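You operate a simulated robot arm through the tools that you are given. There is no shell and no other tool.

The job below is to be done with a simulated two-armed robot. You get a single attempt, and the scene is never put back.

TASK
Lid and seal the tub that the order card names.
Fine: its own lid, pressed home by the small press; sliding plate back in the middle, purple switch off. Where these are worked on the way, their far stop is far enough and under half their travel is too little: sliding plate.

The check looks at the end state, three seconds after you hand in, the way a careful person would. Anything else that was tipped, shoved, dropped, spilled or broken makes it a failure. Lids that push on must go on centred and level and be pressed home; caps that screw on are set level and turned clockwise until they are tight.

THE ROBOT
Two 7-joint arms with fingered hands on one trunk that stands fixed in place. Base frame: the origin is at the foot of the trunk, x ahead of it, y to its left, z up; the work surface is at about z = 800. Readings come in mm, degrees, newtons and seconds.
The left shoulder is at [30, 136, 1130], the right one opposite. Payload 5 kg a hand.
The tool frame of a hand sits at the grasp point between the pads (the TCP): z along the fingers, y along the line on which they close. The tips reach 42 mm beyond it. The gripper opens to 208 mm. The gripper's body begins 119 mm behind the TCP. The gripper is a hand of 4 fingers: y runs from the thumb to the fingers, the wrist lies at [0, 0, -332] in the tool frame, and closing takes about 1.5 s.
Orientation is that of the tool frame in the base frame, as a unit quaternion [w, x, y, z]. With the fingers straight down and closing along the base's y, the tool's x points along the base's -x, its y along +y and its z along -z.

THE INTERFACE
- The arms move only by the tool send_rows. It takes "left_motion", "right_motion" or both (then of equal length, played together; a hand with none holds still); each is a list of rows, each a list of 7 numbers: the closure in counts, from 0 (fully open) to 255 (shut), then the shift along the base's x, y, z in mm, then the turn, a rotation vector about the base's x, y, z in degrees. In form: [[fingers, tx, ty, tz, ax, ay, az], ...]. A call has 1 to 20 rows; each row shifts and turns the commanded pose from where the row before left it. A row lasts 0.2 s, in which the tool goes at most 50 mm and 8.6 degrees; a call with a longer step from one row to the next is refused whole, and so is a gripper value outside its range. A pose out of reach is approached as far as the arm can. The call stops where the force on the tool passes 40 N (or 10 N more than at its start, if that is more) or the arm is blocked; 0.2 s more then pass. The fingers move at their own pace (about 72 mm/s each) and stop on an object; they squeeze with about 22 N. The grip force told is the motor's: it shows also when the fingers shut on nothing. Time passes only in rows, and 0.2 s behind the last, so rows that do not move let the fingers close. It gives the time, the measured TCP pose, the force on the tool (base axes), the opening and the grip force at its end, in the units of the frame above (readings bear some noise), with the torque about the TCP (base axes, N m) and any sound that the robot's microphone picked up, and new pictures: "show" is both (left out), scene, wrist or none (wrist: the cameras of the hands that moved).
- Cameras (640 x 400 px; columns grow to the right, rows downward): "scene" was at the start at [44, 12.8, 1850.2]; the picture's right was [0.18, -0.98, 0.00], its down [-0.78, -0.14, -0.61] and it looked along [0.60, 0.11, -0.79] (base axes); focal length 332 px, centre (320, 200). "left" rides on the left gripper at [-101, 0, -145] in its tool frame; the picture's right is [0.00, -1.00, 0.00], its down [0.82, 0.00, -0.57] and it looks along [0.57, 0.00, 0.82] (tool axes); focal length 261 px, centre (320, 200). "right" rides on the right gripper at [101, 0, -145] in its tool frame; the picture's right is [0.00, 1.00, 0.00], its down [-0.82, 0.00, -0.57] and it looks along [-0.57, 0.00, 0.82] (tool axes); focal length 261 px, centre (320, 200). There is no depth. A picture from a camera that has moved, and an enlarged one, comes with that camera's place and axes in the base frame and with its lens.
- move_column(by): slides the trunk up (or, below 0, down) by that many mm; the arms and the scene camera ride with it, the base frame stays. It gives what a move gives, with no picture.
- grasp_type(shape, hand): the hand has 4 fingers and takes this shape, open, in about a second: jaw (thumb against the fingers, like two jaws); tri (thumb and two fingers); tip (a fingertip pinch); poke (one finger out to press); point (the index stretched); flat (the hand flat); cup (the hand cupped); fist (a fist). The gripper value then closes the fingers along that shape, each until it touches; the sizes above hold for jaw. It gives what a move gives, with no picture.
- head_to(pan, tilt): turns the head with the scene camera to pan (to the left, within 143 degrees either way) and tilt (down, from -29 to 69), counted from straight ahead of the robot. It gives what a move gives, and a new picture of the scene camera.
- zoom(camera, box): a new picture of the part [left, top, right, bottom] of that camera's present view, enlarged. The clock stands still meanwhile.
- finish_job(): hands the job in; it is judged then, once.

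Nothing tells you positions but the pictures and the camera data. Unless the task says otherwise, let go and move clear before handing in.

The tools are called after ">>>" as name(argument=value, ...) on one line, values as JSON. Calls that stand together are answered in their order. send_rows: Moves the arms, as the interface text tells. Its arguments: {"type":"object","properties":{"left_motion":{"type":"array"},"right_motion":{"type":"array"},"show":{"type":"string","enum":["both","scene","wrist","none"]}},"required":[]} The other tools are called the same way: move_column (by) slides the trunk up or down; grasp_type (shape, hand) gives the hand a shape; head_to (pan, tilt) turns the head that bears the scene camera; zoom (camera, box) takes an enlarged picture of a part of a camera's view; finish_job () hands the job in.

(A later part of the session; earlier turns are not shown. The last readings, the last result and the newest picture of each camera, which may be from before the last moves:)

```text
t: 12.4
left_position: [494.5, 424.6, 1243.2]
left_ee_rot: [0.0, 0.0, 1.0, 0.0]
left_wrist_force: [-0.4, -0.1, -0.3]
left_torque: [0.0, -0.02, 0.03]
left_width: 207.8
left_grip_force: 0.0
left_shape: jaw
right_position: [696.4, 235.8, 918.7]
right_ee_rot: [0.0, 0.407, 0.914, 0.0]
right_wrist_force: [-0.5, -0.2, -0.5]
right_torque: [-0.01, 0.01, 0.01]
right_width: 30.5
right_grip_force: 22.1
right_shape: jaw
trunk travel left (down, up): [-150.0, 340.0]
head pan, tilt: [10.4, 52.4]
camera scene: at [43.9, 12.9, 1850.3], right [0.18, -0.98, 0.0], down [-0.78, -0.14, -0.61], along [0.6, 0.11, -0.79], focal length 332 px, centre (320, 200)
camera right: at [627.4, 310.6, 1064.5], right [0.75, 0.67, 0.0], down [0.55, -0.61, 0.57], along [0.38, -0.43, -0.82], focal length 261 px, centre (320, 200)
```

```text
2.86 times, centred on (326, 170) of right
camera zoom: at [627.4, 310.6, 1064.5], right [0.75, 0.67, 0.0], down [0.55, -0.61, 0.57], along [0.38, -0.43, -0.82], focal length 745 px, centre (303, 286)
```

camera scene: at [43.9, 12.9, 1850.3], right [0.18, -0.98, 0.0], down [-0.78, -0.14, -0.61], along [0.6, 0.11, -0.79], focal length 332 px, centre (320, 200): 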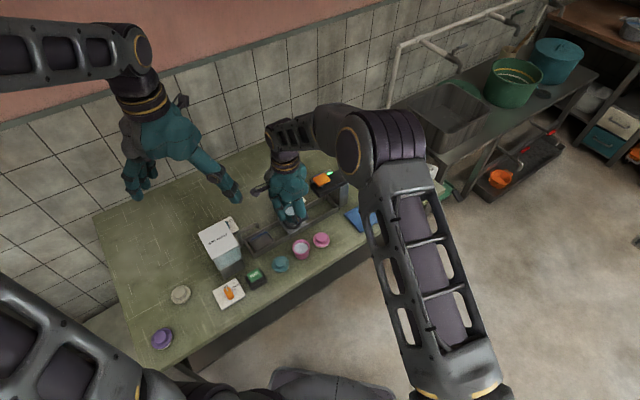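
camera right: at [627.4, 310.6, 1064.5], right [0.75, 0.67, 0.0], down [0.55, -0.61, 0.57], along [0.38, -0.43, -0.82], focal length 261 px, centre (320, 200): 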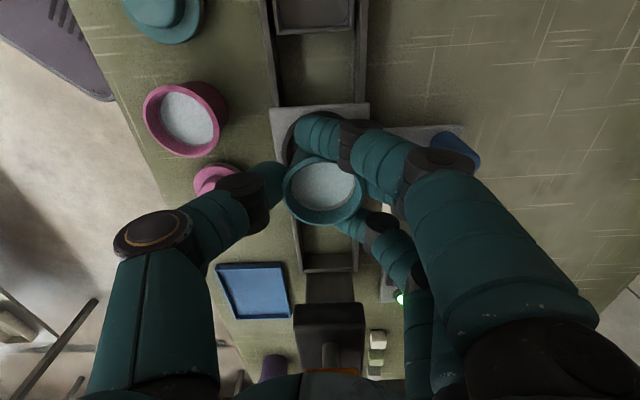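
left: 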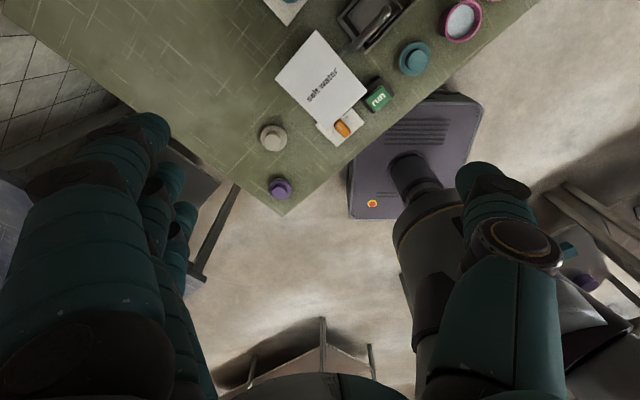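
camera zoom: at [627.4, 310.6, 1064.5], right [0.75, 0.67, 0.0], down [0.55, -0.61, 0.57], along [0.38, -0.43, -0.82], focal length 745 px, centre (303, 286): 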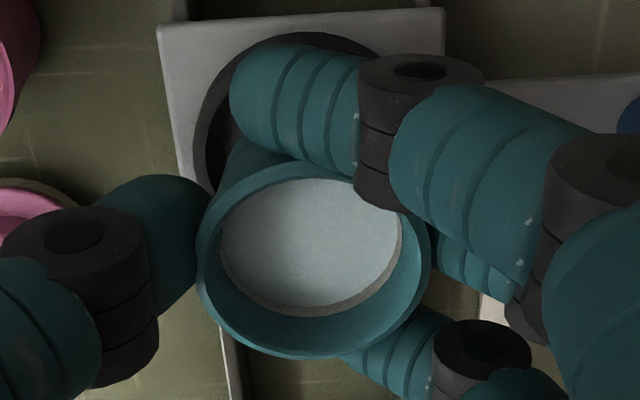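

The tub measures about [701, 233.6] and the ring about [696, 236.5], so I shift by (-5, +3). Then I lower slightly and check again.

>>> send_rows(right_motion=[[255, -2.5, 1.5, 0, 0, 0, 0], [255, -2.5, 1.5, 0, 0, 0, 0], [255, 0, 0, 0, 0, 0, 0]], show="none")

>>> zoom(camera="scene", box=[274, 197, 314, 232])

>>> zoom(camera="right", box=[270, 100, 382, 240])

```text
t: 13.2
left_position: [493.9, 424.6, 1242.3]
left_ee_rot: [0.0, 0.001, 1.0, 0.0]
left_wrist_force: [0.1, -0.8, -0.4]
left_torque: [-0.01, 0.0, 0.01]
left_width: 207.7
left_grip_force: 0.1
left_shape: jaw
right_position: [689.7, 238.0, 919.3]
right_ee_rot: [0.001, 0.407, 0.913, 0.0]
right_wrist_force: [-0.5, -0.3, -1.4]
right_torque: [-0.01, -0.01, 0.02]
right_width: 30.7
right_grip_force: 22.1
right_shape: jaw
trunk travel left (down, up): [-150.0, 340.0]
head pan, tilt: [10.4, 52.4]
```

```text
11.43 times, centred on (294, 214) of scene
camera zoom: at [44.0, 12.9, 1850.2], right [0.18, -0.98, 0.0], down [-0.78, -0.14, -0.61], along [0.6, 0.11, -0.79], focal length 3793 px, centre (617, 34)
```

zoom: 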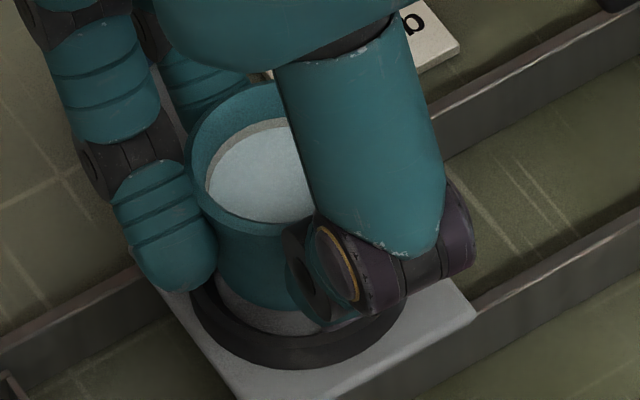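

```text
2.86 times, centred on (326, 170) of right
camera zoom: at [621.9, 313.5, 1064.5], right [0.75, 0.67, 0.0], down [0.55, -0.61, 0.57], along [0.38, -0.43, -0.82], focal length 745 px, centre (303, 286)
```

zoom: 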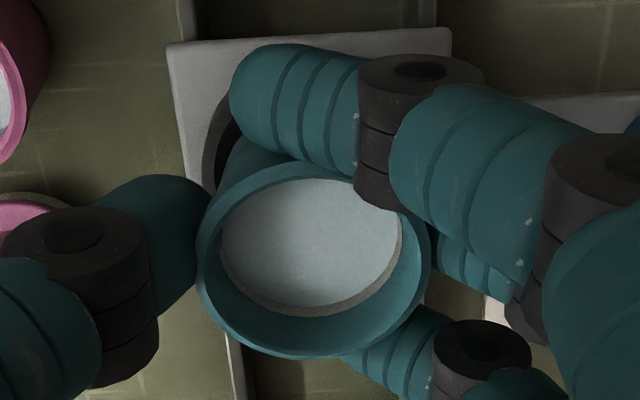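

The tub is now within about 2 mm of the ring's centre. I'll lower gently into it.

>>> send_rows(right_motion=[[255, 0.5, 0, -5, 0, 0, 0], [255, 0, 0, -4, 0, 0, 0], [255, 0, 0, -3, 0, 0, 0], [255, 0, 0, -2, 0, 0, 0], [255, 0, 0, 0, 0, 0, 0]], show="none")

>>> zoom(camera="scene", box=[274, 197, 314, 232])

>>> zoom(camera="right", box=[220, 100, 444, 240])

```text
t: 14.4
left_position: [494.3, 424.3, 1242.4]
left_ee_rot: [0.0, 0.0, 1.0, 0.001]
left_wrist_force: [0.3, 0.4, -0.1]
left_torque: [-0.02, 0.01, 0.02]
left_width: 207.6
left_grip_force: 0.1
left_shape: jaw
right_position: [689.1, 238.2, 906.0]
right_ee_rot: [0.0, 0.406, 0.914, 0.0]
right_wrist_force: [0.6, -0.5, -1.4]
right_torque: [0.02, 0.01, 0.01]
right_width: 30.5
right_grip_force: 21.7
right_shape: jaw
trunk travel left (down, up): [-150.0, 340.0]
head pan, tilt: [10.4, 52.4]
```

```text
11.43 times, centred on (294, 214) of scene
camera zoom: at [44.1, 13.0, 1850.2], right [0.18, -0.98, 0.0], down [-0.78, -0.14, -0.61], along [0.6, 0.11, -0.79], focal length 3793 px, centre (617, 34)
```

zoom: 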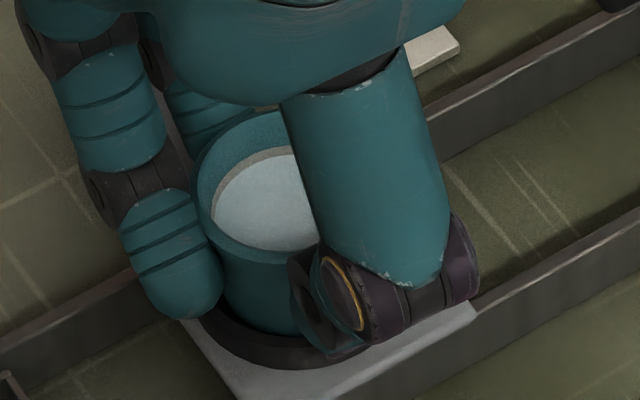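

```text
2.86 times, centred on (332, 170) of right
camera zoom: at [621.3, 312.8, 1050.5], right [0.75, 0.67, 0.0], down [0.55, -0.61, 0.57], along [0.38, -0.43, -0.82], focal length 745 px, centre (286, 286)
```

zoom: 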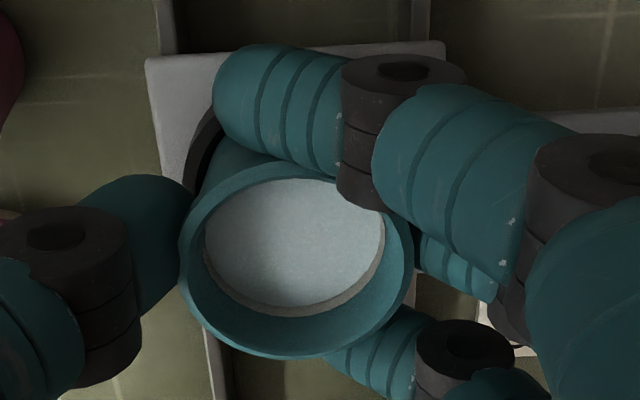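

The tub is inside the ring and hangs about 5 mm above the plate. I'll lower 1 mm per row until I feel the plate.

>>> send_rows(right_motion=[[255, 1, 0.5, -1, 0, 0, 0], [255, 0, 0, -1, 0, 0, 0], [255, 0, 0, -1, 0, 0, 0], [255, 0, 0, -1, 0, 0, 0]], show="none")

```text
t: 15.4
left_position: [493.4, 424.4, 1242.3]
left_ee_rot: [0.0, 0.0, 1.0, 0.0]
left_wrist_force: [0.2, 0.1, -0.8]
left_torque: [-0.01, 0.0, -0.03]
left_width: 207.8
left_grip_force: 0.0
left_shape: jaw
right_position: [690.9, 237.7, 901.5]
right_ee_rot: [0.0, 0.406, 0.914, 0.0]
right_wrist_force: [0.3, 0.0, -1.1]
right_torque: [-0.02, -0.01, -0.01]
right_width: 30.8
right_grip_force: 21.6
right_shape: jaw
trunk travel left (down, up): [-150.0, 340.0]
head pan, tilt: [10.4, 52.4]
```

>>> send_rows(right_motion=[[255, 0, 0, -1, 0, 0, 0], [255, 0, 0, -1, 0, 0, 0], [255, 0, 0, 0, 0, 0, 0]], show="none")

>>> zoom(camera="scene", box=[274, 197, 314, 232])

>>> zoom(camera="right", box=[220, 100, 444, 240])

```text
t: 16.2
left_position: [494.6, 424.2, 1241.9]
left_ee_rot: [0.0, 0.0, 1.0, 0.0]
left_wrist_force: [0.3, 0.0, -1.3]
left_torque: [0.0, 0.01, -0.02]
left_width: 208.1
left_grip_force: 0.0
left_shape: jaw
right_position: [690.7, 237.5, 899.0]
right_ee_rot: [0.0, 0.407, 0.914, 0.001]
right_wrist_force: [0.6, -0.6, 1.0]
right_torque: [0.08, -0.08, -0.04]
right_width: 30.5
right_grip_force: 21.9
right_shape: jaw
trunk travel left (down, up): [-150.0, 340.0]
head pan, tilt: [10.4, 52.4]
```

```text
11.43 times, centred on (294, 214) of scene
camera zoom: at [44.0, 13.0, 1850.2], right [0.18, -0.98, 0.0], down [-0.78, -0.14, -0.61], along [0.6, 0.11, -0.79], focal length 3793 px, centre (617, 34)
```

zoom: 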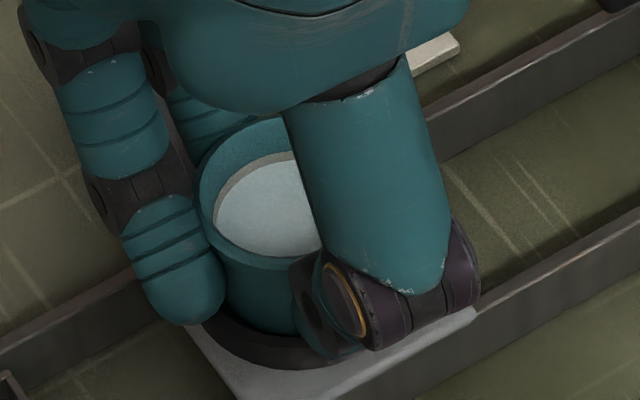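

```text
2.86 times, centred on (332, 170) of right
camera zoom: at [622.7, 312.9, 1044.9], right [0.75, 0.67, 0.0], down [0.55, -0.61, 0.57], along [0.38, -0.43, -0.82], focal length 745 px, centre (286, 286)
```

zoom: 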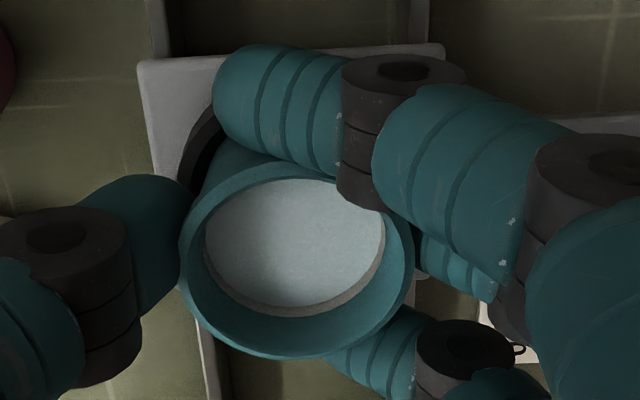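

There is the first slight change in force and torque. One more millimetre or two should confirm contact.

>>> send_rows(right_motion=[[255, 0, 0, -1, 0, 0, 0], [255, 0, 0, 0, 0, 0, 0]], show="none")

```text
t: 16.8
left_position: [493.6, 424.9, 1242.7]
left_ee_rot: [0.0, 0.0, 1.0, 0.0]
left_wrist_force: [-0.3, 0.4, -0.6]
left_torque: [0.03, -0.01, 0.02]
left_width: 207.6
left_grip_force: 0.1
left_shape: jaw
right_position: [689.0, 238.3, 898.7]
right_ee_rot: [0.001, 0.407, 0.914, 0.001]
right_wrist_force: [-0.3, -0.6, 9.7]
right_torque: [0.04, -0.19, 0.02]
right_width: 30.8
right_grip_force: 22.1
right_shape: jaw
trunk travel left (down, up): [-150.0, 340.0]
head pan, tilt: [10.4, 52.4]
```

Contact is confirmed at about 10 N upward, so the tub stands on the plate. I'll ease off and open the fingers.

>>> send_rows(right_motion=[[255, 0, 0, 0.5, 0, 0, 0], [225, 0, 0, 0, 0, 0, 0], [205, 0, 0, 0, 0, 0, 0], [185, 0, 0, 0, 0, 0, 0], [165, 0, 0, 0, 0, 0, 0], [160, 0, 0, 0, 0, 0, 0], [160, 0, 0, 0, 0, 0, 0]], show="both")

>>> zoom(camera="scene", box=[264, 197, 324, 232])

>>> zoom(camera="right", box=[220, 100, 444, 240])

```text
t: 18.4
left_position: [494.2, 424.6, 1243.4]
left_ee_rot: [0.0, -0.001, 1.0, 0.001]
left_wrist_force: [-0.7, 0.8, 0.5]
left_torque: [-0.02, -0.02, -0.01]
left_width: 207.7
left_grip_force: 0.1
left_shape: jaw
right_position: [690.1, 238.1, 898.3]
right_ee_rot: [0.0, 0.407, 0.914, 0.0]
right_wrist_force: [0.7, -0.3, -0.5]
right_torque: [0.01, 0.01, -0.03]
right_width: 77.0
right_grip_force: 0.1
right_shape: jaw
trunk travel left (down, up): [-150.0, 340.0]
head pan, tilt: [10.4, 52.4]
camera scene: at [43.9, 12.9, 1850.2], right [0.18, -0.98, 0.0], down [-0.78, -0.14, -0.61], along [0.6, 0.11, -0.79], focal length 332 px, centre (320, 200)
camera right: at [622.2, 312.9, 1043.8], right [0.75, 0.67, 0.0], down [0.55, -0.61, 0.57], along [0.38, -0.43, -0.82], focal length 261 px, centre (320, 200)
```

scene: 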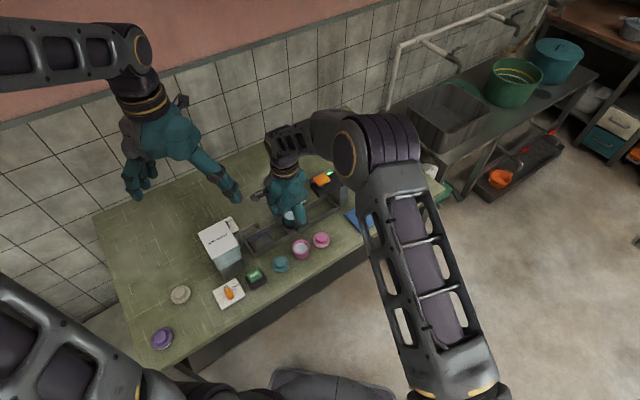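
right: 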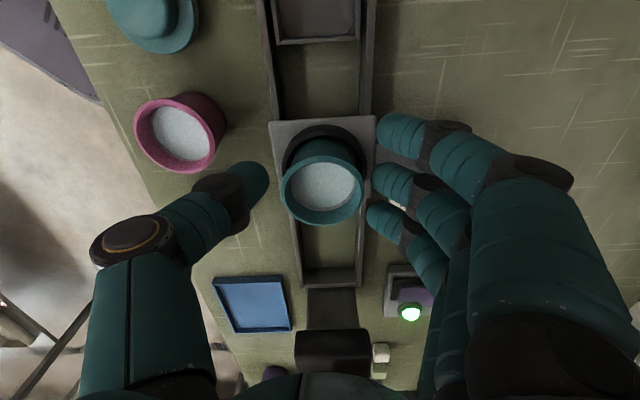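

```text
10.67 times, centred on (294, 214) of scene
camera zoom: at [43.9, 12.9, 1850.2], right [0.18, -0.98, 0.0], down [-0.78, -0.14, -0.61], along [0.6, 0.11, -0.79], focal length 3540 px, centre (597, 45)
```

zoom: 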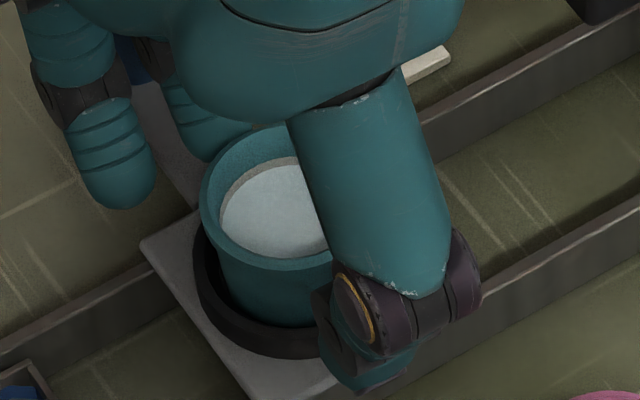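

```text
2.86 times, centred on (332, 170) of right
camera zoom: at [622.2, 312.9, 1043.8], right [0.75, 0.67, 0.0], down [0.55, -0.61, 0.57], along [0.38, -0.43, -0.82], focal length 745 px, centre (286, 286)
```

zoom: 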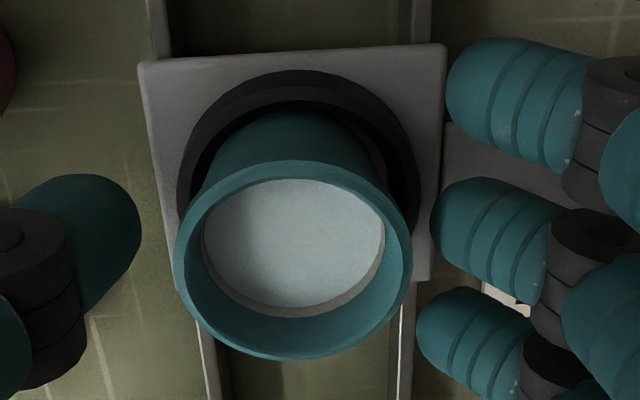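

The tub stands upright in the ring. I'll lift the right hand straight up and retreat to the right, taking a look on the way.

>>> send_rows(right_motion=[[150, 0, 0, 8, 0, 0, 0], [140, 0, 0, 20, 0, 0, 0], [140, 0, 0, 35, 0, 0, 0], [140, 0, 0, 45, 0, 0, 0], [140, 0, 0, 20, 0, 0, 0], [140, 0, 0, 0, 0, 0, 0]], show="wrist")

>>> zoom(camera="right", box=[220, 60, 444, 200])

>>> zoom(camera="scene", box=[270, 197, 318, 237])

```text
t: 19.8
left_position: [494.9, 425.5, 1242.2]
left_ee_rot: [0.0, 0.0, 1.0, 0.0]
left_wrist_force: [0.1, -0.1, 0.5]
left_torque: [-0.04, -0.03, 0.01]
left_width: 207.7
left_grip_force: 0.1
left_shape: jaw
right_position: [689.7, 237.8, 1026.5]
right_ee_rot: [0.001, 0.407, 0.914, 0.0]
right_wrist_force: [-0.3, 0.0, -1.4]
right_torque: [0.02, -0.01, 0.02]
right_width: 93.2
right_grip_force: 0.1
right_shape: jaw
trunk travel left (down, up): [-150.0, 340.0]
head pan, tilt: [10.4, 52.4]
camera right: at [622.2, 313.0, 1171.8], right [0.75, 0.67, 0.0], down [0.55, -0.61, 0.57], along [0.38, -0.43, -0.82], focal length 261 px, centre (320, 200)
```

right: 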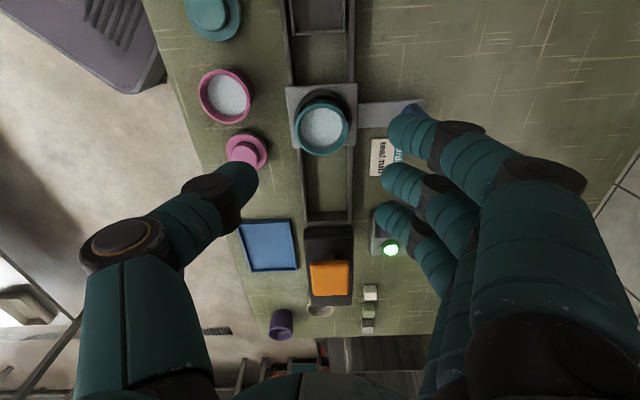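

```text
2.86 times, centred on (332, 130) of right
camera zoom: at [622.2, 313.0, 1171.8], right [0.75, 0.67, 0.0], down [0.55, -0.61, 0.57], along [0.38, -0.43, -0.82], focal length 745 px, centre (286, 400)
```

zoom: 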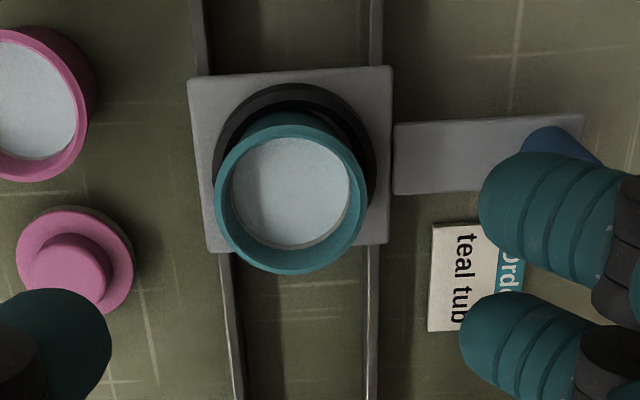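

```text
10.00 times, centred on (294, 217) of scene
camera zoom: at [44.0, 12.9, 1850.2], right [0.18, -0.98, 0.0], down [-0.78, -0.14, -0.61], along [0.6, 0.11, -0.79], focal length 3319 px, centre (580, 30)
```

zoom: 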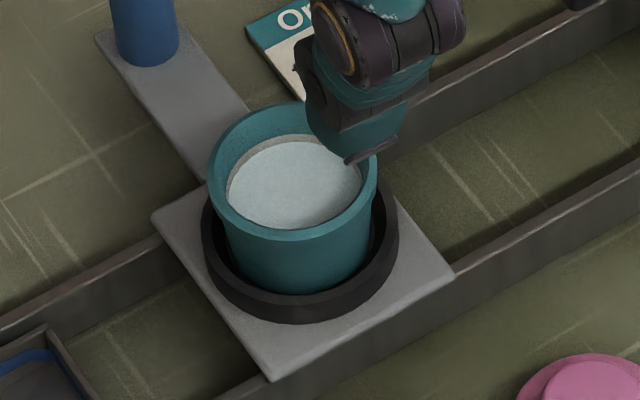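

The tub sits flat in the ring, its rim centred near [692.7, 237, 886]. I'll now retreat the right arm to the right side.

>>> send_rows(right_motion=[[140, -17, -29, 18, 0, 0, 6], [140, -17, -29, 18, 0, 0, 6], [140, -16, -29, 18, 0, 0, 6], [140, -4, -44, 14, 0, 0, 6], [140, -4, -44, 14, 0, 0, 6], [140, -4, -44, 14, 0, 0, 6], [140, -4, -44, 14, 0, 0, 6], [140, -4, -44, 14, 0, 0, 6], [140, 0, -30, 0, 0, 0, 0]], show="both")

>>> zoom(camera="scene", box=[230, 170, 390, 290])

>>> zoom(camera="scene", box=[260, 240, 308, 280])

```text
t: 21.8
left_position: [493.6, 424.5, 1243.5]
left_ee_rot: [-0.001, 0.0, 1.0, -0.001]
left_wrist_force: [0.2, 0.1, -0.8]
left_torque: [0.02, 0.04, 0.0]
left_width: 207.7
left_grip_force: 0.2
left_shape: jaw
right_position: [619.7, -99.9, 1149.0]
right_ee_rot: [0.0, 0.0, 1.0, 0.001]
right_wrist_force: [0.5, 0.1, 1.0]
right_torque: [0.01, -0.01, -0.02]
right_width: 93.4
right_grip_force: 0.1
right_shape: jaw
trunk travel left (down, up): [-150.0, 340.0]
head pan, tilt: [10.4, 52.4]
camera scene: at [44.3, 11.9, 1850.2], right [0.18, -0.98, 0.0], down [-0.78, -0.14, -0.61], along [0.6, 0.11, -0.79], focal length 332 px, centre (320, 200)
camera right: at [517.6, -100.0, 1294.1], right [0.0, 1.0, 0.0], down [0.82, 0.0, 0.57], along [0.57, 0.0, -0.82], focal length 261 px, centre (320, 200)
```

scene: 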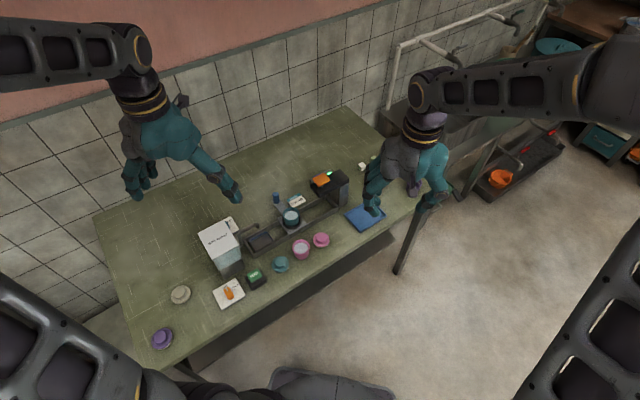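
right: 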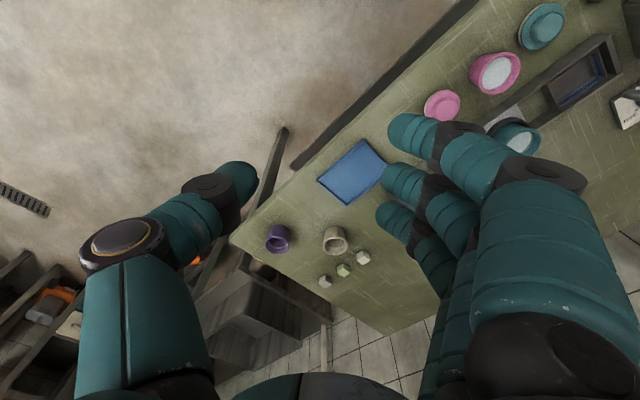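

```text
3.33 times, centred on (310, 230) of scene
camera zoom: at [44.3, 11.9, 1850.2], right [0.18, -0.98, 0.0], down [-0.78, -0.14, -0.61], along [0.6, 0.11, -0.79], focal length 1106 px, centre (353, 100)
```

zoom: 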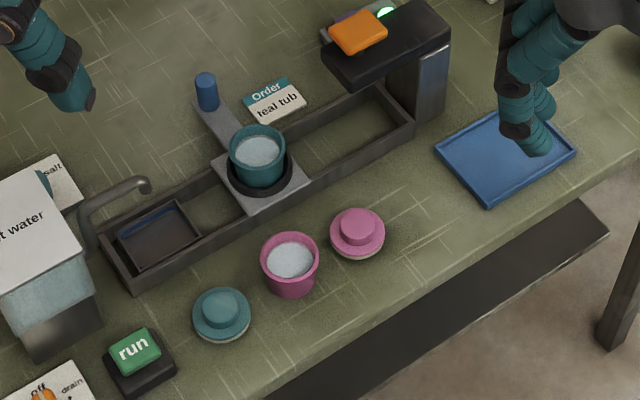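

```text
10.00 times, centred on (284, 260) of scene
camera zoom: at [44.3, 11.9, 1850.2], right [0.18, -0.98, 0.0], down [-0.78, -0.14, -0.61], along [0.6, 0.11, -0.79], focal length 3319 px, centre (680, -400)
```

zoom: 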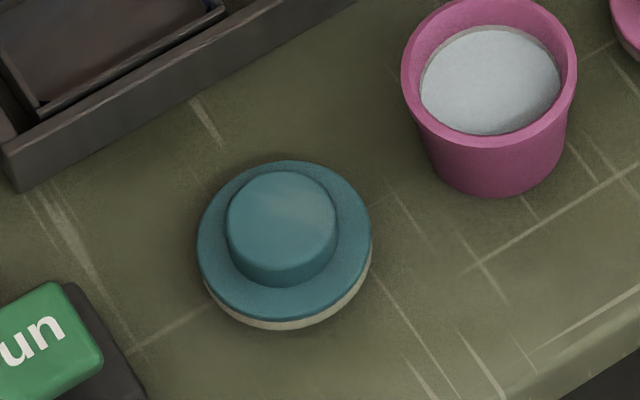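

The lid lies at about [532, 239]. Its knob is about 36 mm wide with its top near z 832, and the disc top is near 814. I'll bring the left hand above it, closing across the track direction to stay clear of the pink tub and the run button.

>>> send_rows(left_motion=[[145, 4, -23, -30, 0, 0, -5.5], [145, 5, -23, -30, 0, 0, -5.5], [145, 5, -23, -30, 0, 0, -5.5], [145, 5, -23, -30, 0, 0, -5.5], [145, 5, -23, -30, 0, 0, -5.5], [145, 5, -23, -30, 0, 0, -5.5], [145, 5, -23, -31, 0, 0, -5.5], [145, 4, -24, -31, 0, 0, -5.5], [145, 0, 0, 0, 0, 0, 0]], show="both")

>>> zoom(camera="left", box=[220, 60, 444, 200])

```text
t: 23.8
left_position: [532.8, 239.5, 1001.3]
left_ee_rot: [0.0, 0.376, 0.927, 0.0]
left_wrist_force: [-1.1, 0.2, 0.6]
left_torque: [-0.06, -0.07, 0.02]
left_width: 90.2
left_grip_force: 0.0
left_shape: jaw
right_position: [618.2, -98.8, 1149.2]
right_ee_rot: [0.0, 0.0, 1.0, 0.0]
right_wrist_force: [0.0, 0.7, 0.7]
right_torque: [-0.05, -0.07, 0.0]
right_width: 93.3
right_grip_force: 0.0
right_shape: jaw
trunk travel left (down, up): [-150.0, 340.0]
head pan, tilt: [10.4, 52.4]
camera scene: at [42.7, 13.6, 1850.3], right [0.18, -0.98, 0.0], down [-0.78, -0.14, -0.61], along [0.6, 0.11, -0.79], focal length 332 px, centre (320, 200)
camera left: at [605.4, 171.5, 1145.6], right [-0.69, -0.72, 0.0], down [-0.59, 0.57, 0.57], along [-0.41, 0.4, -0.82], focal length 261 px, centre (320, 200)
```

scene: 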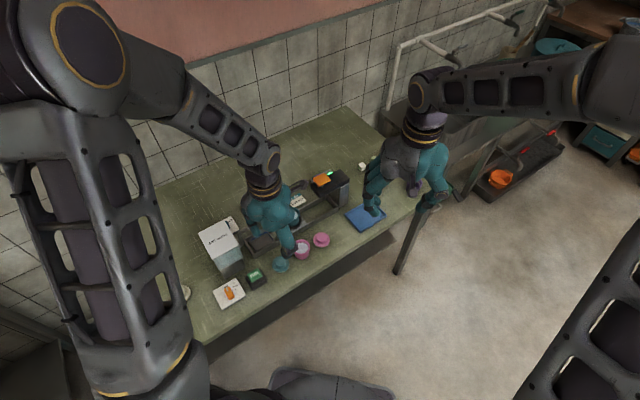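
left: 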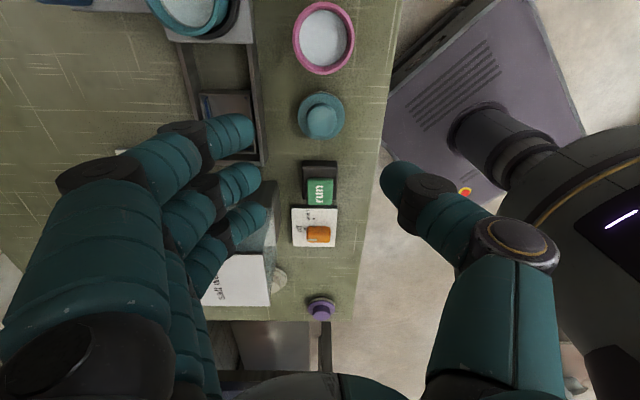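

```text
2.86 times, centred on (332, 130) of left
camera zoom: at [605.4, 171.5, 1145.6], right [-0.69, -0.72, 0.0], down [-0.59, 0.57, 0.57], along [-0.41, 0.4, -0.82], focal length 745 px, centre (286, 400)
```

zoom: 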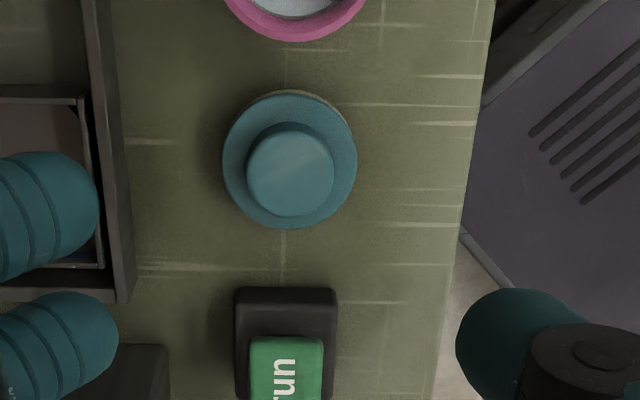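

The lid's centre is confirmed at about [532, 239]. I'll try the three-finger shape on the left hand, since it suits a round knob, and look at how the fingers sit.

>>> grasp_type(shape="tri", hand="left")

>>> send_rows(left_motion=[[150, 0, 0, 0, 0, 0, 0], [150, 0, 0, 0, 0, 0, 0], [150, 0, 0, 0, 0, 0, 0], [150, 0, 0, 0, 0, 0, 0]], show="both")

>>> zoom(camera="left", box=[180, 60, 460, 235])

```text
t: 24.7
left_position: [534.0, 240.7, 1001.0]
left_ee_rot: [0.0, 0.375, 0.927, 0.0]
left_wrist_force: [0.6, -0.4, -0.7]
left_torque: [-0.01, 0.0, 0.01]
left_width: 207.9
left_grip_force: 0.0
left_shape: tri
right_position: [619.1, -99.9, 1149.3]
right_ee_rot: [-0.001, 0.0, 1.0, 0.001]
right_wrist_force: [-0.1, -0.5, 1.1]
right_torque: [-0.01, 0.0, 0.02]
right_width: 93.4
right_grip_force: 0.0
right_shape: jaw
trunk travel left (down, up): [-150.0, 340.0]
head pan, tilt: [10.4, 52.4]
```

```text
t: 25.7
left_position: [534.5, 238.6, 1001.0]
left_ee_rot: [0.0, 0.375, 0.927, 0.0]
left_wrist_force: [0.2, 0.4, -0.4]
left_torque: [0.0, -0.01, 0.01]
left_width: 86.8
left_grip_force: 0.1
left_shape: tri
right_position: [619.3, -98.7, 1149.4]
right_ee_rot: [0.0, -0.001, 1.0, 0.0]
right_wrist_force: [-0.5, 0.0, -0.1]
right_torque: [0.0, 0.03, 0.02]
right_width: 93.4
right_grip_force: 0.1
right_shape: jaw
trunk travel left (down, up): [-150.0, 340.0]
head pan, tilt: [10.4, 52.4]
camera scene: at [44.0, 12.7, 1850.2], right [0.18, -0.98, 0.0], down [-0.78, -0.14, -0.61], along [0.6, 0.11, -0.79], focal length 332 px, centre (320, 200)
camera left: at [606.3, 171.0, 1145.3], right [-0.69, -0.72, 0.0], down [-0.59, 0.57, 0.57], along [-0.41, 0.4, -0.82], focal length 261 px, centre (320, 200)
```

scene: 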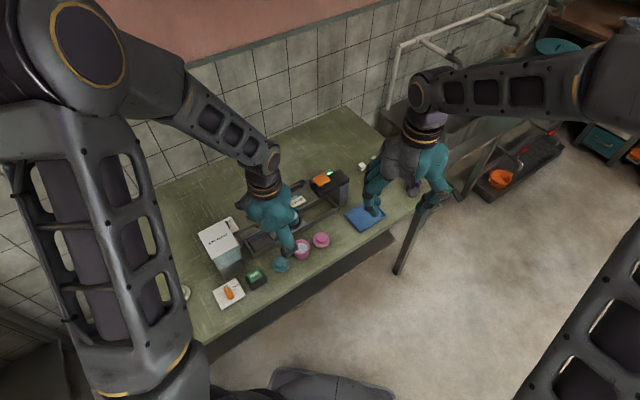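
left: 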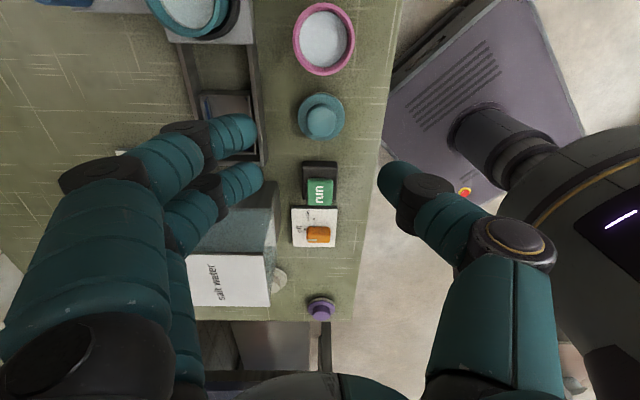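

```text
2.29 times, centred on (320, 148) of left
camera zoom: at [606.3, 171.0, 1145.3], right [-0.69, -0.72, 0.0], down [-0.59, 0.57, 0.57], along [-0.41, 0.4, -0.82], focal length 596 px, centre (320, 320)
```

zoom: 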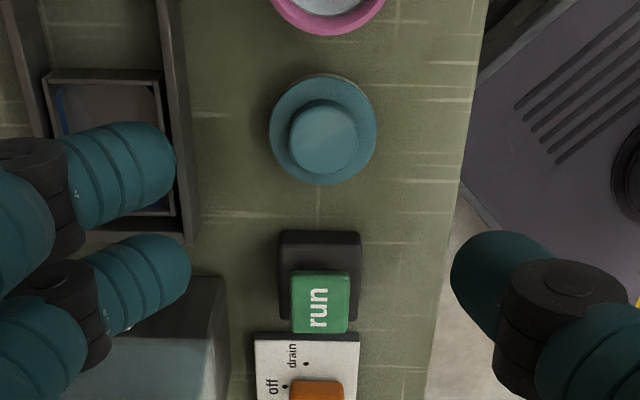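

The three-finger shape only folds one outer finger away. I'll also look at the fingertip pinch.

>>> grasp_type(shape="tip", hand="left")

>>> send_rows(left_motion=[[170, 0, 0, 0, 0, 0, 0], [170, 0, 0, 0, 0, 0, 0], [170, 0, 0, 0, 0, 0, 0], [170, 0, 0, 0, 0, 0, 0], [170, 0, 0, 0, 0, 0, 0]], show="wrist")

>>> zoom(camera="left", box=[180, 60, 460, 235])

```text
t: 26.6
left_position: [532.9, 238.7, 1000.1]
left_ee_rot: [0.0, 0.375, 0.927, 0.0]
left_wrist_force: [-0.1, -0.4, -0.1]
left_torque: [-0.01, -0.02, 0.0]
left_width: 208.0
left_grip_force: 0.0
left_shape: tip
right_position: [618.4, -99.0, 1149.0]
right_ee_rot: [0.0, 0.0, 1.0, 0.0]
right_wrist_force: [-0.9, -0.4, 0.3]
right_torque: [0.02, 0.0, -0.01]
right_width: 93.4
right_grip_force: 0.0
right_shape: jaw
trunk travel left (down, up): [-150.0, 340.0]
head pan, tilt: [10.4, 52.4]
```

```text
t: 27.8
left_position: [533.7, 240.4, 1000.7]
left_ee_rot: [-0.001, 0.375, 0.927, 0.0]
left_wrist_force: [0.0, 0.3, 0.1]
left_torque: [-0.03, 0.04, -0.01]
left_width: 70.0
left_grip_force: 0.2
left_shape: tip
right_position: [618.9, -99.4, 1149.1]
right_ee_rot: [0.0, 0.0, 1.0, 0.0]
right_wrist_force: [0.1, 0.3, 0.6]
right_torque: [-0.01, 0.0, 0.03]
right_width: 93.3
right_grip_force: 0.1
right_shape: jaw
trunk travel left (down, up): [-150.0, 340.0]
head pan, tilt: [10.4, 52.4]
camera left: at [606.3, 171.0, 1145.3], right [-0.69, -0.72, 0.0], down [-0.59, 0.57, 0.57], along [-0.41, 0.4, -0.82], focal length 261 px, centre (320, 200)
```

left: 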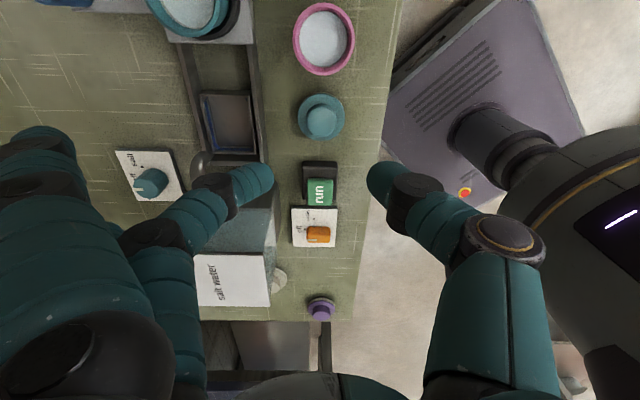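

```text
2.29 times, centred on (320, 148) of left
camera zoom: at [606.3, 171.0, 1145.3], right [-0.69, -0.72, 0.0], down [-0.59, 0.57, 0.57], along [-0.41, 0.4, -0.82], focal length 596 px, centre (320, 320)
```

zoom: 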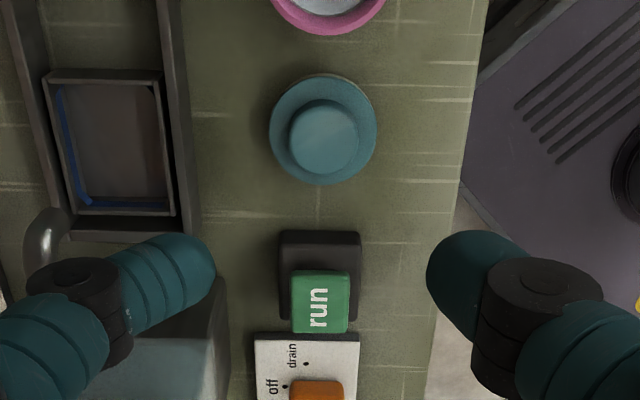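

The pinch brings only the middle finger and the thumb against each other, which is ideal for the knob. I'll lower over the lid and check the centring.

>>> send_rows(left_motion=[[170, -0.5, 0, -20, 0, 0, 0], [170, 0, 0, -35, 0, 0, 0], [170, 0, 0, -30, 0, 0, 0], [170, 0, 0, -15, 0, 0, 0], [170, 0, 0, 0, 0, 0, 0]], show="wrist")

>>> zoom(camera="left", box=[220, 90, 420, 215])

>>> zoom(camera="scene", box=[250, 230, 314, 280])

```text
t: 29.0
left_position: [533.3, 240.0, 902.1]
left_ee_rot: [0.001, 0.375, 0.927, -0.001]
left_wrist_force: [0.9, 0.9, 5.2]
left_torque: [0.48, -0.25, -0.09]
left_width: 69.7
left_grip_force: 0.0
left_shape: tip
right_position: [619.5, -100.0, 1148.9]
right_ee_rot: [0.0, 0.0, 1.0, 0.0]
right_wrist_force: [0.2, -0.2, 0.2]
right_torque: [-0.01, -0.02, 0.03]
right_width: 93.3
right_grip_force: 0.0
right_shape: jaw
trunk travel left (down, up): [-150.0, 340.0]
head pan, tilt: [10.4, 52.4]
camera left: at [605.2, 170.7, 1045.4], right [-0.69, -0.72, 0.0], down [-0.59, 0.57, 0.57], along [-0.41, 0.4, -0.82], focal length 261 px, centre (320, 200)
```

left: 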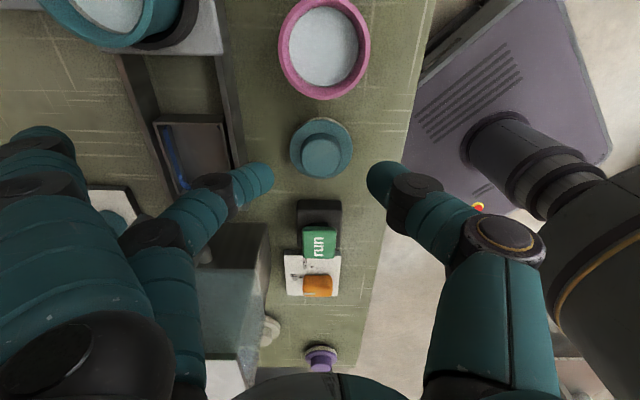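

```text
3.20 times, centred on (320, 152) of left
camera zoom: at [605.2, 170.7, 1045.4], right [-0.69, -0.72, 0.0], down [-0.59, 0.57, 0.57], along [-0.41, 0.4, -0.82], focal length 834 px, centre (320, 352)
```

zoom: 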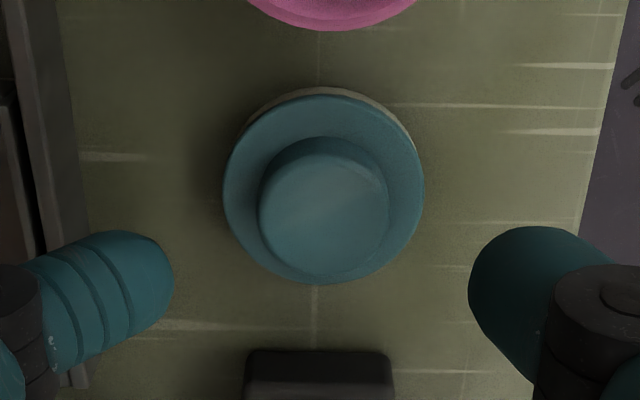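

```text
8.00 times, centred on (282, 255) of scene
camera zoom: at [43.7, 12.8, 1850.3], right [0.18, -0.98, 0.0], down [-0.78, -0.14, -0.61], along [0.6, 0.11, -0.79], focal length 2655 px, centre (624, -240)
```

zoom: 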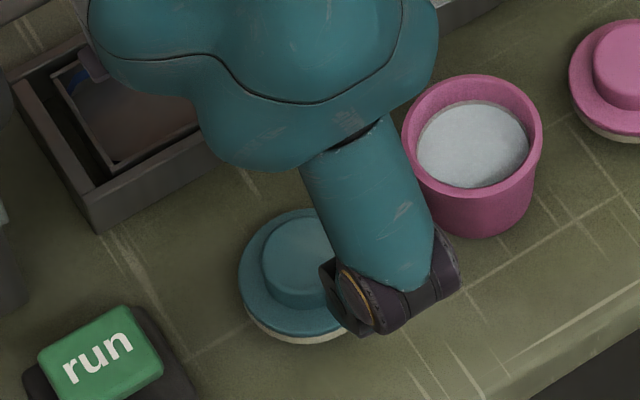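

The left wrist feels about 5 N upward with a torque, so one of the outstretched fingers seems to touch the faucet. I'll go straight back up at once and check.

>>> send_rows(left_motion=[[170, 0, 0, 10, 0, 0, 0], [170, 0, 0, 25, 0, 0, 0], [170, 0, 0, 30, 0, 0, 0], [170, 0, 0, 35, 0, 0, 0], [170, 0, 0, 0, 0, 0, 0]], show="both")

>>> zoom(camera="left", box=[0, 60, 320, 260])

>>> zoom(camera="scene", box=[190, 190, 318, 270])

```text
t: 30.2
left_position: [533.0, 240.0, 1001.7]
left_ee_rot: [0.0, 0.375, 0.927, 0.0]
left_wrist_force: [-0.1, -1.2, -0.6]
left_torque: [-0.04, 0.13, -0.03]
left_width: 69.6
left_grip_force: 0.1
left_shape: tip
right_position: [619.5, -99.8, 1147.6]
right_ee_rot: [-0.001, 0.0, 1.0, 0.0]
right_wrist_force: [0.5, 0.2, 1.0]
right_torque: [-0.04, 0.07, -0.03]
right_width: 93.5
right_grip_force: 0.0
right_shape: jaw
trunk travel left (down, up): [-150.0, 340.0]
head pan, tilt: [10.4, 52.4]
camera scene: at [45.5, 13.0, 1850.1], right [0.18, -0.98, 0.0], down [-0.78, -0.14, -0.61], along [0.6, 0.11, -0.79], focal length 332 px, centre (320, 200)
camera left: at [605.2, 171.5, 1145.2], right [-0.69, -0.72, 0.0], down [-0.59, 0.57, 0.57], along [-0.41, 0.4, -0.82], focal length 261 px, centre (320, 200)
```

scene: 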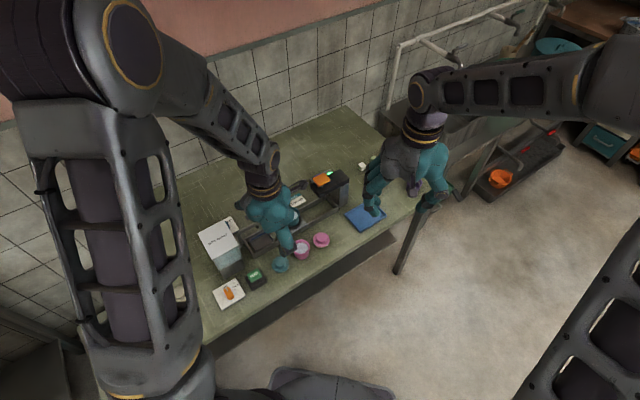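
left: 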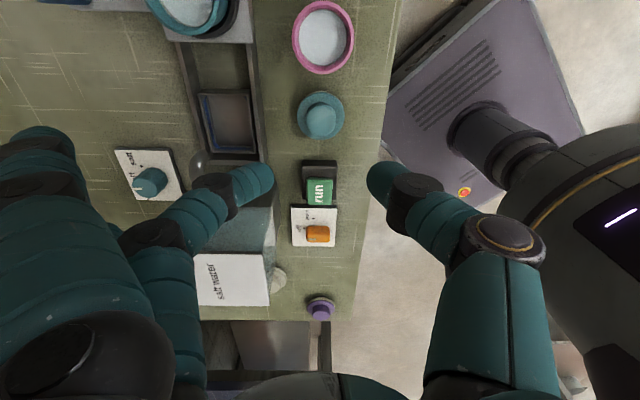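

```text
2.00 times, centred on (160, 160) of left
camera zoom: at [605.2, 171.5, 1145.2], right [-0.69, -0.72, 0.0], down [-0.59, 0.57, 0.57], along [-0.41, 0.4, -0.82], focal length 521 px, centre (640, 280)
```

zoom: 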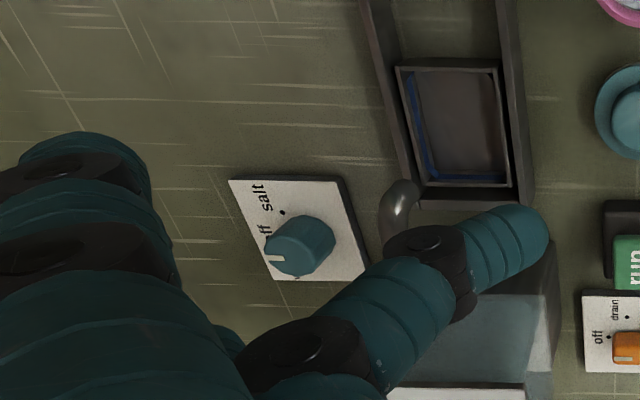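

```text
5.00 times, centred on (254, 230) of scene
camera zoom: at [45.5, 13.0, 1850.1], right [0.18, -0.98, 0.0], down [-0.78, -0.14, -0.61], along [0.6, 0.11, -0.79], focal length 1660 px, centre (650, 50)
```

zoom: 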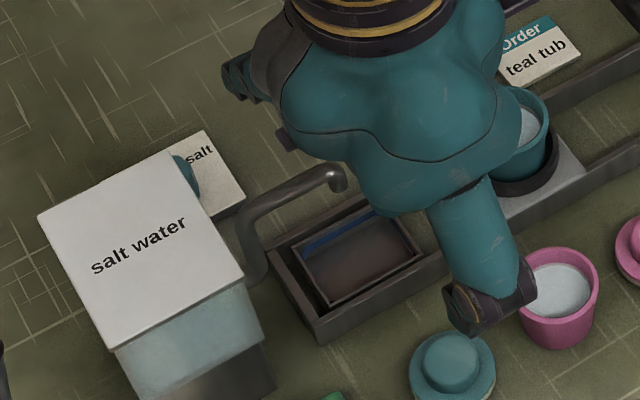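

The faucet, whose spout is at about [604, 326, 925], has not moved and the salt knob still points to "off". Closing across the track puts the fingers over that pipe. So I'll turn the hand until the fingers point toward the robot and the thumb points away from it.

>>> send_rows(left_motion=[[170, 0, 0, 2, 0, 0, 8.3], [170, 0, 0, 2, 0, 0, 8.3], [170, 0, 0, 2, 0, 0, 8.3], [170, 0, 0, 2, 0, 0, 8.3], [170, 0, 0, 2, 0, 0, 8.3], [170, 0, 0, 0, 0, 0, 8.3], [170, 0, 0, 0, 0, 0, 8.3], [170, 0, 0, 0, 0, 0, 8.3], [170, 0, 0, 0, 0, 0, 8.3], [170, 0, 0, 0, 0, 0, 8.3], [170, 0, 0, 0, 0, 0, 8.3], [170, 0, 0, 0, 0, 0, 8.3], [170, 0, 0, 0, 0, 0, 8.3], [170, 0, 0, 0, 0, 0, 8.3], [170, 0, 0, 0, 0, 0, 8.3], [170, 0, 0, 0, 0, 0, 8.3], [170, 0, 0, 0, 0, 0, 8.3], [170, 0, 0, 0, 0, 0, 8.3], [170, 0, 0, 0, 0, 0, 0]], show="both")

```text
t: 34.2
left_position: [531.2, 241.0, 1010.0]
left_ee_rot: [0.001, 0.796, -0.606, 0.0]
left_wrist_force: [0.5, -0.3, 0.5]
left_torque: [-0.01, -0.02, 0.01]
left_width: 69.7
left_grip_force: 0.0
left_shape: tip
right_position: [617.7, -98.9, 1148.2]
right_ee_rot: [0.0, 0.0, 1.0, 0.0]
right_wrist_force: [-1.1, 0.0, 0.1]
right_torque: [0.04, -0.02, -0.03]
right_width: 93.1
right_grip_force: 0.0
right_shape: jaw
trunk travel left (down, up): [-150.0, 340.0]
head pan, tilt: [10.4, 52.4]
camera scene: at [43.8, 12.9, 1850.2], right [0.18, -0.98, 0.0], down [-0.78, -0.14, -0.61], along [0.6, 0.11, -0.79], focal length 332 px, centre (320, 200)
camera left: at [504.6, 338.1, 1155.1], right [0.96, 0.27, 0.0], down [0.22, -0.79, 0.57], along [0.16, -0.55, -0.82], focal length 261 px, centre (320, 200)
```

scene: 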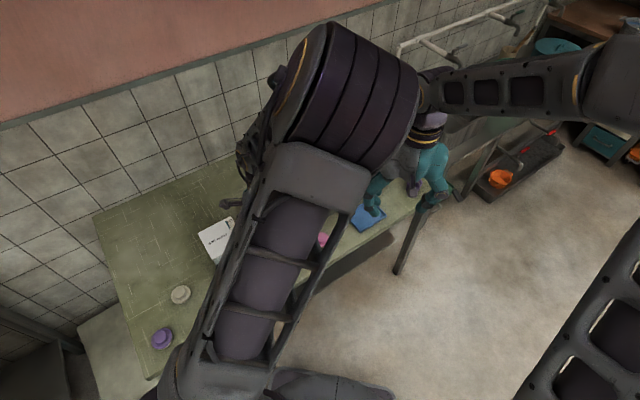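
left: 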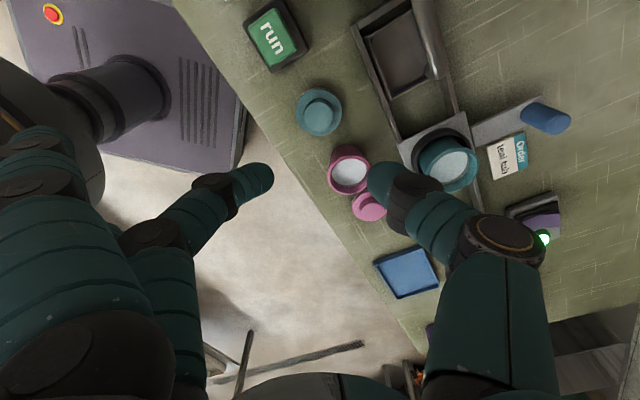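

The left hand reached the new heading without touching anything, but its elbow now swings over the middle. I'll first move the right arm farther out to the right, so that the two arms cannot meet.

>>> send_rows(right_motion=[[140, -10, -40, 5, 0, 0, 0], [140, -10, -40, 5, 0, 0, 0], [140, -10, -40, 5, 0, 0, 0], [140, -10, -40, 5, 0, 0, 0], [140, -10, -40, 5, 0, 0, 0], [140, 0, 0, 0, 0, 0, 0]], show="both")

>>> zoom(camera="left", box=[220, 60, 444, 200])

```text
t: 35.6
left_position: [532.4, 240.7, 1010.7]
left_ee_rot: [0.0, 0.795, -0.607, 0.0]
left_wrist_force: [-0.8, 0.8, -0.5]
left_torque: [-0.06, 0.01, -0.03]
left_width: 69.8
left_grip_force: 0.1
left_shape: tip
right_position: [570.6, -298.4, 1176.4]
right_ee_rot: [0.0, 0.0, 1.0, -0.001]
right_wrist_force: [0.2, 0.2, 0.7]
right_torque: [-0.07, 0.05, -0.02]
right_width: 93.4
right_grip_force: 0.1
right_shape: jaw
trunk travel left (down, up): [-150.0, 340.0]
head pan, tilt: [10.4, 52.4]
camera scene: at [44.5, 13.9, 1850.2], right [0.18, -0.98, 0.0], down [-0.78, -0.14, -0.61], along [0.6, 0.11, -0.79], focal length 332 px, centre (320, 200)
camera right: at [469.4, -298.8, 1321.3], right [0.0, 1.0, 0.0], down [0.82, 0.0, 0.57], along [0.57, 0.0, -0.82], focal length 261 px, centre (320, 200)
```

scene: 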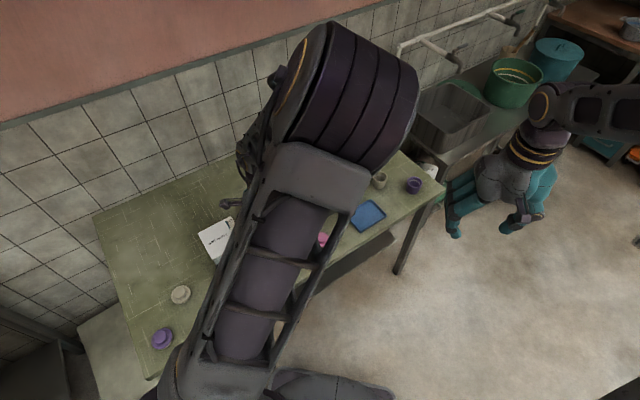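
right: 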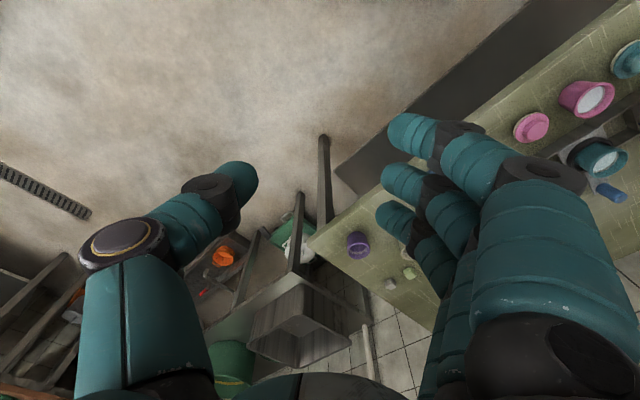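

```text
2.86 times, centred on (332, 130) of left
camera zoom: at [505.2, 338.6, 1154.6], right [0.96, 0.27, 0.0], down [0.22, -0.79, 0.57], along [0.15, -0.55, -0.82], focal length 745 px, centre (286, 400)
```

zoom: 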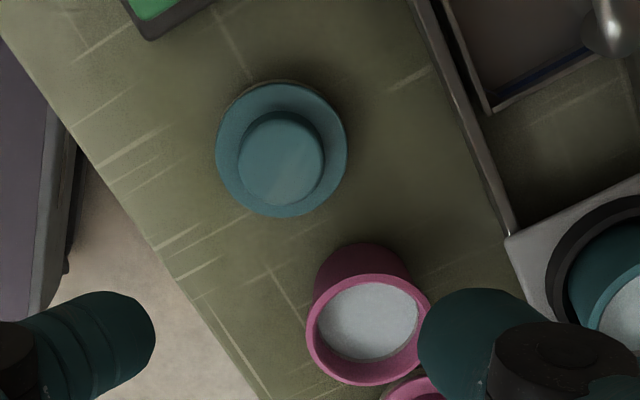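

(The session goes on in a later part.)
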